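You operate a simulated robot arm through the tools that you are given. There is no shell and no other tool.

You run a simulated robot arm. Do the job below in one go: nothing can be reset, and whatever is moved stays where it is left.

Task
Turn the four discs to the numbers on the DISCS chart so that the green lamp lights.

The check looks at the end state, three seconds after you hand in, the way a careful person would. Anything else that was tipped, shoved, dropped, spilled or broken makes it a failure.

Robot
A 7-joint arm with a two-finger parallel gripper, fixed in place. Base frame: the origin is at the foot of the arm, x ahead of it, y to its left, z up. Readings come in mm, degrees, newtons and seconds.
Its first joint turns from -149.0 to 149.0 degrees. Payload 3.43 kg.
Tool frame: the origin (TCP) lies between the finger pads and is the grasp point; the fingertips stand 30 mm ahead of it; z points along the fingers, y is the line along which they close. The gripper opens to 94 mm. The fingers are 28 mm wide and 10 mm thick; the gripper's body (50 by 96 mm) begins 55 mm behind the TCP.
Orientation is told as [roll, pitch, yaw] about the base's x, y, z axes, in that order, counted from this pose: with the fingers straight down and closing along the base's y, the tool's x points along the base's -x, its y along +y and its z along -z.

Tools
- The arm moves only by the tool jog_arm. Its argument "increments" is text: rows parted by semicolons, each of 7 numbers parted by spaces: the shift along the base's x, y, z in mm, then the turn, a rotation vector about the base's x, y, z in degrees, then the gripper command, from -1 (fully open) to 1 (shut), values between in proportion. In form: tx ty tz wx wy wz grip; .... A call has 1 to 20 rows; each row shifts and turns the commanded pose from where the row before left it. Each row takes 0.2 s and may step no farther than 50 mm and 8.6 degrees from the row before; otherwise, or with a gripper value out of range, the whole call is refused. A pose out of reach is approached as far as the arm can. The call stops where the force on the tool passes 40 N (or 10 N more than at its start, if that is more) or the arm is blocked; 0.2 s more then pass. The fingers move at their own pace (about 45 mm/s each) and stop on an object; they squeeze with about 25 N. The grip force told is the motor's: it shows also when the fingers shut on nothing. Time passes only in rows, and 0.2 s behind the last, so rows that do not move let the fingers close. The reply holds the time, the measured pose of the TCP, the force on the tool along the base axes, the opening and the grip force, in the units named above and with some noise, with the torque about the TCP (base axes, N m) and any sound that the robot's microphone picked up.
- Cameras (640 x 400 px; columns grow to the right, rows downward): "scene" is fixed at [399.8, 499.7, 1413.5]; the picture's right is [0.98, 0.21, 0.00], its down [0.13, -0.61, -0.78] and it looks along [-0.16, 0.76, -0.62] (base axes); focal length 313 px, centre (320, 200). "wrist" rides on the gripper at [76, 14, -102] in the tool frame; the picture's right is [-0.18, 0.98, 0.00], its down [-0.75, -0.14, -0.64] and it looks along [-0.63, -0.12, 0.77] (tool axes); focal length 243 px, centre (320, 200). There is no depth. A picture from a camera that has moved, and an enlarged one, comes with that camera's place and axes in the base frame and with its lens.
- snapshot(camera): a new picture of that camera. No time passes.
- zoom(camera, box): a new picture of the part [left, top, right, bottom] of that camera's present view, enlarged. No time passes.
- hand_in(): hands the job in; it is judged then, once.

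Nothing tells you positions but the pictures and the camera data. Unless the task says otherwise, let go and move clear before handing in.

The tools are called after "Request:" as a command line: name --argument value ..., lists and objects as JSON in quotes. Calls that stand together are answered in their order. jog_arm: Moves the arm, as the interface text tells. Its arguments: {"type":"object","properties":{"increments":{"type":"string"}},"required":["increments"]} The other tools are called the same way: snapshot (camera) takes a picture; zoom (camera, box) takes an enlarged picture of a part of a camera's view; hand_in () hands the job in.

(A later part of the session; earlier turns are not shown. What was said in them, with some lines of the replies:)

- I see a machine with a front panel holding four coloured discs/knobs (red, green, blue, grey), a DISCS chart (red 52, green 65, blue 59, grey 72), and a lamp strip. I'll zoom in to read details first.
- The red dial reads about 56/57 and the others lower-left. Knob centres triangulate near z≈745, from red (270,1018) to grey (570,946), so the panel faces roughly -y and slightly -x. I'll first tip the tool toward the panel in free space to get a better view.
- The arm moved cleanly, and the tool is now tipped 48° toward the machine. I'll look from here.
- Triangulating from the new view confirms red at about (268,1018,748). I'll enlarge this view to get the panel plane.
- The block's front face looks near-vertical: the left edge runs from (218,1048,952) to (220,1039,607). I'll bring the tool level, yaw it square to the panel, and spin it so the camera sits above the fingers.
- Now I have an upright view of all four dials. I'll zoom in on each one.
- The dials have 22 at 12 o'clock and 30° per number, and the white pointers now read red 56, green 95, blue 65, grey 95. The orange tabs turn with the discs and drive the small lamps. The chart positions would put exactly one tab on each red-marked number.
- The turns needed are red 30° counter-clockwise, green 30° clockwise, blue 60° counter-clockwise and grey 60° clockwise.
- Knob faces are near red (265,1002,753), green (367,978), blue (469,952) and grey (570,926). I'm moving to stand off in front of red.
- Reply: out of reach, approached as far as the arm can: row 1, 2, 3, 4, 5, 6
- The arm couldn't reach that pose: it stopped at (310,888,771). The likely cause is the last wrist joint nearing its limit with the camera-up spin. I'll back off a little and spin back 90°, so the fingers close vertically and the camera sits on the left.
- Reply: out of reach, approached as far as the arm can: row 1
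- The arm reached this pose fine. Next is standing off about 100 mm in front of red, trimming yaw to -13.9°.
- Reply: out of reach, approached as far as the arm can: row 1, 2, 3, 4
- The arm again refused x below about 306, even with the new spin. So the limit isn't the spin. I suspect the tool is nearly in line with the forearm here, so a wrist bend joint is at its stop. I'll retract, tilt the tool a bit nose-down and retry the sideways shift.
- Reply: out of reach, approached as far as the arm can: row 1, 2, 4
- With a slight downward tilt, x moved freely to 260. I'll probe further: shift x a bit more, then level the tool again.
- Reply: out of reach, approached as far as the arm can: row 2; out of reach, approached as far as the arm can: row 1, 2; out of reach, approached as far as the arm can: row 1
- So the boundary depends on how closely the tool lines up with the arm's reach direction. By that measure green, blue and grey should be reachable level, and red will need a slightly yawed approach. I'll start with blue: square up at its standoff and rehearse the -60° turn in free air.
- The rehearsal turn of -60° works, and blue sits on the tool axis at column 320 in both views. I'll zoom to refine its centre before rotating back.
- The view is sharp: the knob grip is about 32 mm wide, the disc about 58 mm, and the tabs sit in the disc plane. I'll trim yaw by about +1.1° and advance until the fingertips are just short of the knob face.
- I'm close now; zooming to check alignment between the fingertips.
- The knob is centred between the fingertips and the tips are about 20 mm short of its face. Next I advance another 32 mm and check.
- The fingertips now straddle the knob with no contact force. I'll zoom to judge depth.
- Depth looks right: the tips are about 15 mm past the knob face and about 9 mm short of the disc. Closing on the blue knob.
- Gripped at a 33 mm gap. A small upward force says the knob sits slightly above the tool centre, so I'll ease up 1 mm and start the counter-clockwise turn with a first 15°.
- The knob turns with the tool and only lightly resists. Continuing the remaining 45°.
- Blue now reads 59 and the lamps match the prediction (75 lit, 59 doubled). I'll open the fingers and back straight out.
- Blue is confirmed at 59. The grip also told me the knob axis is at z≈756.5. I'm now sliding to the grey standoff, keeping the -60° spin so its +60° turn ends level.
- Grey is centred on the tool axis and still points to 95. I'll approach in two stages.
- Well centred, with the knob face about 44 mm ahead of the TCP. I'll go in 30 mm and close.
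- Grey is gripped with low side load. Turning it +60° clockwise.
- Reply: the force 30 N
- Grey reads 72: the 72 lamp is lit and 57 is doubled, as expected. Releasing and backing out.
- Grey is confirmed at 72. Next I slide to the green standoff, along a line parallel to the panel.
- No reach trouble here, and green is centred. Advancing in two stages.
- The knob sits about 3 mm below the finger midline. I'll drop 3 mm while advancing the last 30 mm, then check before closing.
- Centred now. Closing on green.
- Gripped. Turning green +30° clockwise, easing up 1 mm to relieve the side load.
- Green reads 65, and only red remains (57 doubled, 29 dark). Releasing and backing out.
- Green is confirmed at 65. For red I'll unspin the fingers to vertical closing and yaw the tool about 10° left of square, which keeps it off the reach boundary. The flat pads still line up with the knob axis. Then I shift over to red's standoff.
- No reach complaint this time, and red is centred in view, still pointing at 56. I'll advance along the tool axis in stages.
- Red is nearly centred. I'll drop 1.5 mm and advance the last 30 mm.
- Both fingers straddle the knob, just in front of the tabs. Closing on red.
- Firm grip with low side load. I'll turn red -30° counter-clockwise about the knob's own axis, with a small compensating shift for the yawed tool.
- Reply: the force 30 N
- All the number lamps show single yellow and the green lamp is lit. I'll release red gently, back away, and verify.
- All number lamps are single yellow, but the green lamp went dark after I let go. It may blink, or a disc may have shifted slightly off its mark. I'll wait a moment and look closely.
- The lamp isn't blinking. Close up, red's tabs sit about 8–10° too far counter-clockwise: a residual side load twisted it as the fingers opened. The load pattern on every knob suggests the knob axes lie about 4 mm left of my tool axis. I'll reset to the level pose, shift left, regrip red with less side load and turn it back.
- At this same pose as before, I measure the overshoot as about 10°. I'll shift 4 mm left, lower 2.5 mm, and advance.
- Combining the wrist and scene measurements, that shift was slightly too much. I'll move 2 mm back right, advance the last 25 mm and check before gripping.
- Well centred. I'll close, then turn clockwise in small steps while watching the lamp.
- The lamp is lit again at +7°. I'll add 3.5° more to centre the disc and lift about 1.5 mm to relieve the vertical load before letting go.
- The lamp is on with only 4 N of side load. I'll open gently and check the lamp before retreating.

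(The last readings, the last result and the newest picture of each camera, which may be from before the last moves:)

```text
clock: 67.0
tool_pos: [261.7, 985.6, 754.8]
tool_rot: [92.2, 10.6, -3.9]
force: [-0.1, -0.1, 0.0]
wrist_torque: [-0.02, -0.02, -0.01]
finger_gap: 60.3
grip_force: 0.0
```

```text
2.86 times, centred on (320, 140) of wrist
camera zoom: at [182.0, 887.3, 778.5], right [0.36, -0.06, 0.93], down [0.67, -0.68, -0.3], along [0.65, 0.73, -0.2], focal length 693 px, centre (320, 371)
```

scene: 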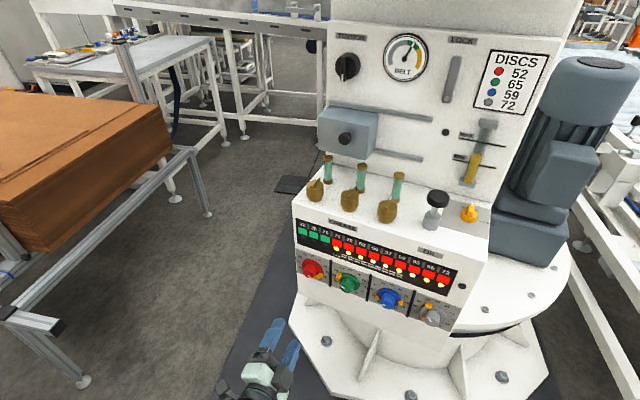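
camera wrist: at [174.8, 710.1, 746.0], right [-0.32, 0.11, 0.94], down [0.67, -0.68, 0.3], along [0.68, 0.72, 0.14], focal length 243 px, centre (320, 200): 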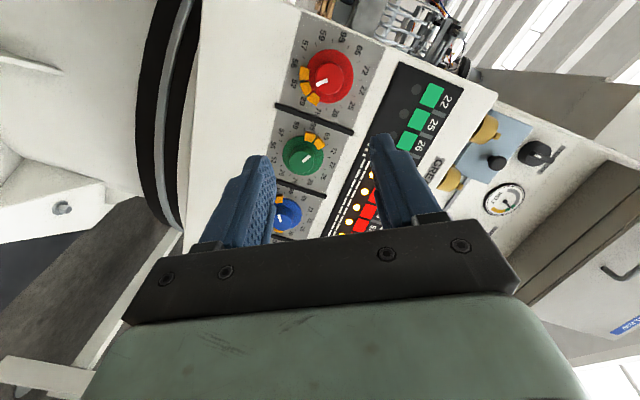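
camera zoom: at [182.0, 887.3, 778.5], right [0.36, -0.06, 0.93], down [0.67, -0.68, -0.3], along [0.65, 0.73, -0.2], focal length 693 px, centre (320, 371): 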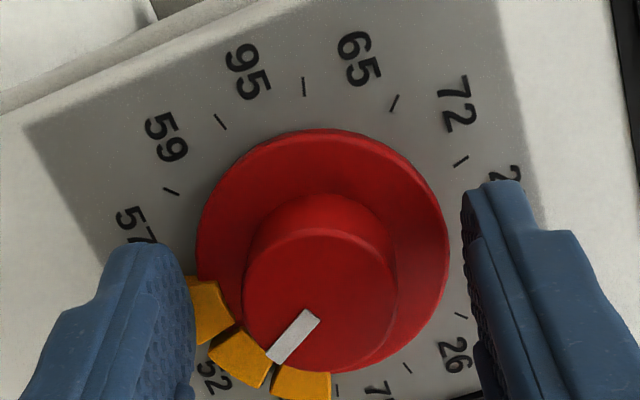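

The knob is free and the lamp is still lit. Now I back straight out along the tool axis.

Request:
jog_arm --increments "-1.2 -10 -0.2 0 0 0 -0.28; -1.2 -10 -0.2 0 0 0 -0.28; -1.2 -10 -0.2 0 0 0 -0.28; -1.2 -15 -0.2 0 0 0 -0.28; -1.2 -15 -0.2 0 0 0 -0.28; -1.2 -15 -0.2 0 0 0 -0.28; -1.2 -15 0 0 0 0 -0.28; 0 0 0 0 0 0 -0.28"

Request:
zoom --camera "scene" --box '[290, 210, 470, 330]'

Request:
zoom --camera "wrist" --box '[240, 50, 400, 150]'

```text
clock: 68.8
tool_pos: [250.5, 894.5, 752.1]
tool_rot: [92.1, 10.5, -3.8]
force: [0.3, -0.5, 0.3]
wrist_torque: [0.01, 0.03, -0.04]
finger_gap: 60.2
grip_force: 0.1
```

```text
3.33 times, centred on (380, 270) of scene
camera zoom: at [399.8, 499.7, 1413.5], right [0.98, 0.21, 0.0], down [0.13, -0.61, -0.78], along [-0.16, 0.76, -0.62], focal length 1043 px, centre (120, -33)
```

zoom: 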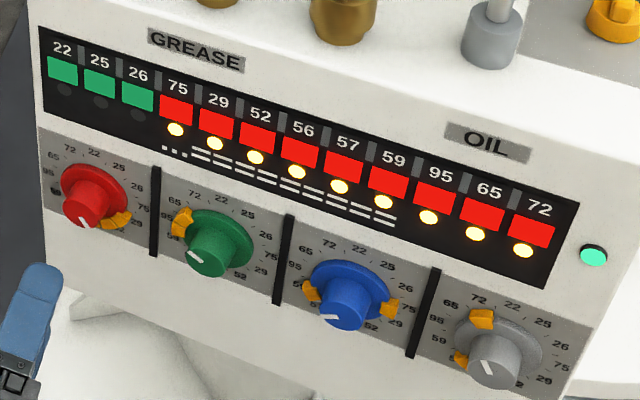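

```text
4.00 times, centred on (320, 100) of wrist
camera zoom: at [171.7, 796.7, 775.7], right [0.36, -0.06, 0.93], down [0.67, -0.68, -0.3], along [0.65, 0.73, -0.2], focal length 970 px, centre (320, 600)
```

zoom: 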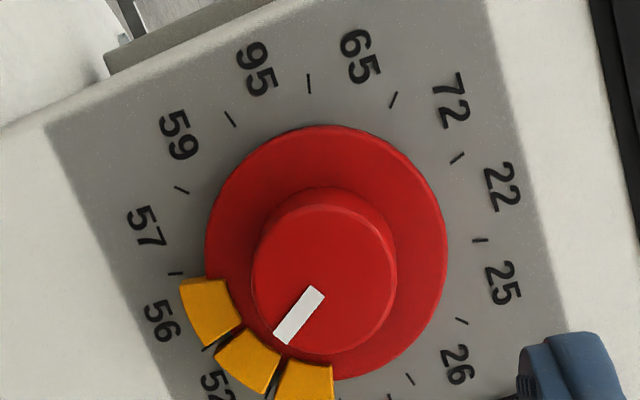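

The lamp stays lit and red's tabs line up with the 52 sector. I'll back off further, wait a few seconds and check that it holds.

Request:
jog_arm --increments "0 -30 0 0 0 0 -0.28; 0 -30 0 0 0 0 -0.28; 0 -30 0 0 0 0 -0.28; 0 0 0 0 0 0 -0.28; 0 0 0 0 0 0 -0.28; 0 0 0 0 0 0 -0.28; 0 0 0 0 0 0 -0.28; 0 0 0 0 0 0 -0.28; 0 0 0 0 0 0 -0.28; 0 0 0 0 0 0 -0.28; 0 0 0 0 0 0 -0.28; 0 0 0 0 0 0 -0.28; 0 0 0 0 0 0 -0.28; 0 0 0 0 0 0 -0.28; 0 0 0 0 0 0 -0.28; 0 0 0 0 0 0 -0.28; 0 0 0 0 0 0 -0.28; 0 0 0 0 0 0 -0.28"

Request:
zoom --camera "scene" --box '[290, 210, 470, 330]'

Request:
snapshot --camera "scene"

Request:
snapshot --camera "wrist"

```text
clock: 72.6
tool_pos: [252.0, 803.5, 753.1]
tool_rot: [92.1, 10.5, -3.9]
force: [-0.6, -0.8, -0.1]
wrist_torque: [0.0, 0.01, -0.04]
finger_gap: 60.1
grip_force: 0.1
```

```text
3.33 times, centred on (380, 270) of scene
camera zoom: at [399.8, 499.7, 1413.5], right [0.98, 0.21, 0.0], down [0.13, -0.61, -0.78], along [-0.16, 0.76, -0.62], focal length 1043 px, centre (120, -33)
```

zoom: 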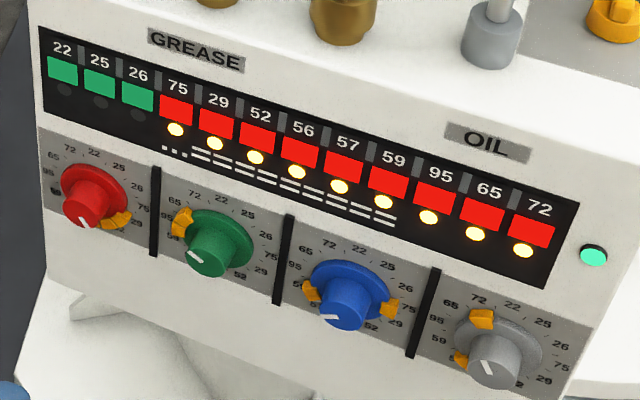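

```text
taken
```

scene: 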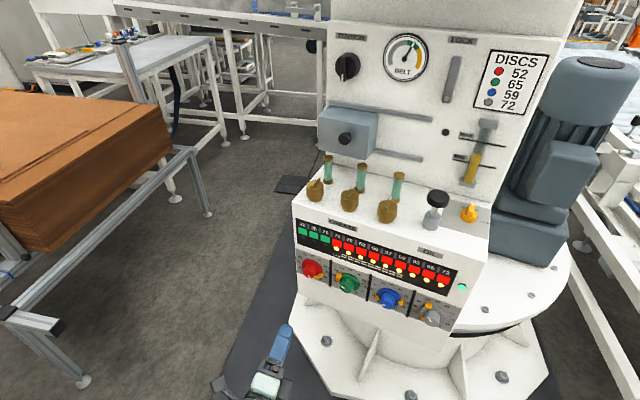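

```text
taken
camera wrist: at [173.6, 705.4, 776.5], right [0.36, -0.06, 0.93], down [0.67, -0.68, -0.3], along [0.65, 0.73, -0.2], focal length 243 px, centre (320, 200)
```

wrist: 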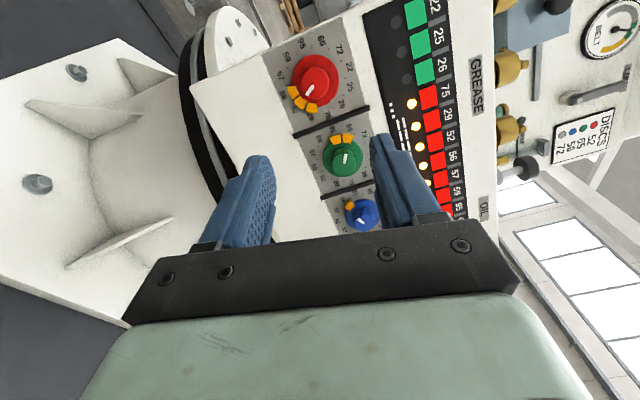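

The discs read red 52, green 65, blue 59 and grey 72, and the green lamp has stayed lit for several seconds. The arm is clear and nothing else on the machine was touched, so I'm handing in.

Request:
hand_in

```text
The job is handed in.
```

The four discs are set to the chart: red 52, green 65, blue 59 and grey 72. The green lamp is lit. It had stayed on for several seconds, with the arm backed well clear, when I handed the job in.

Red needed a second go. When I first let go of it, the disc slipped about 10° past 52 and the lamp went out. I gripped it again, turned it back and released it more gently, and the lamp held.

In the final pictures nothing else on the machine looks moved.
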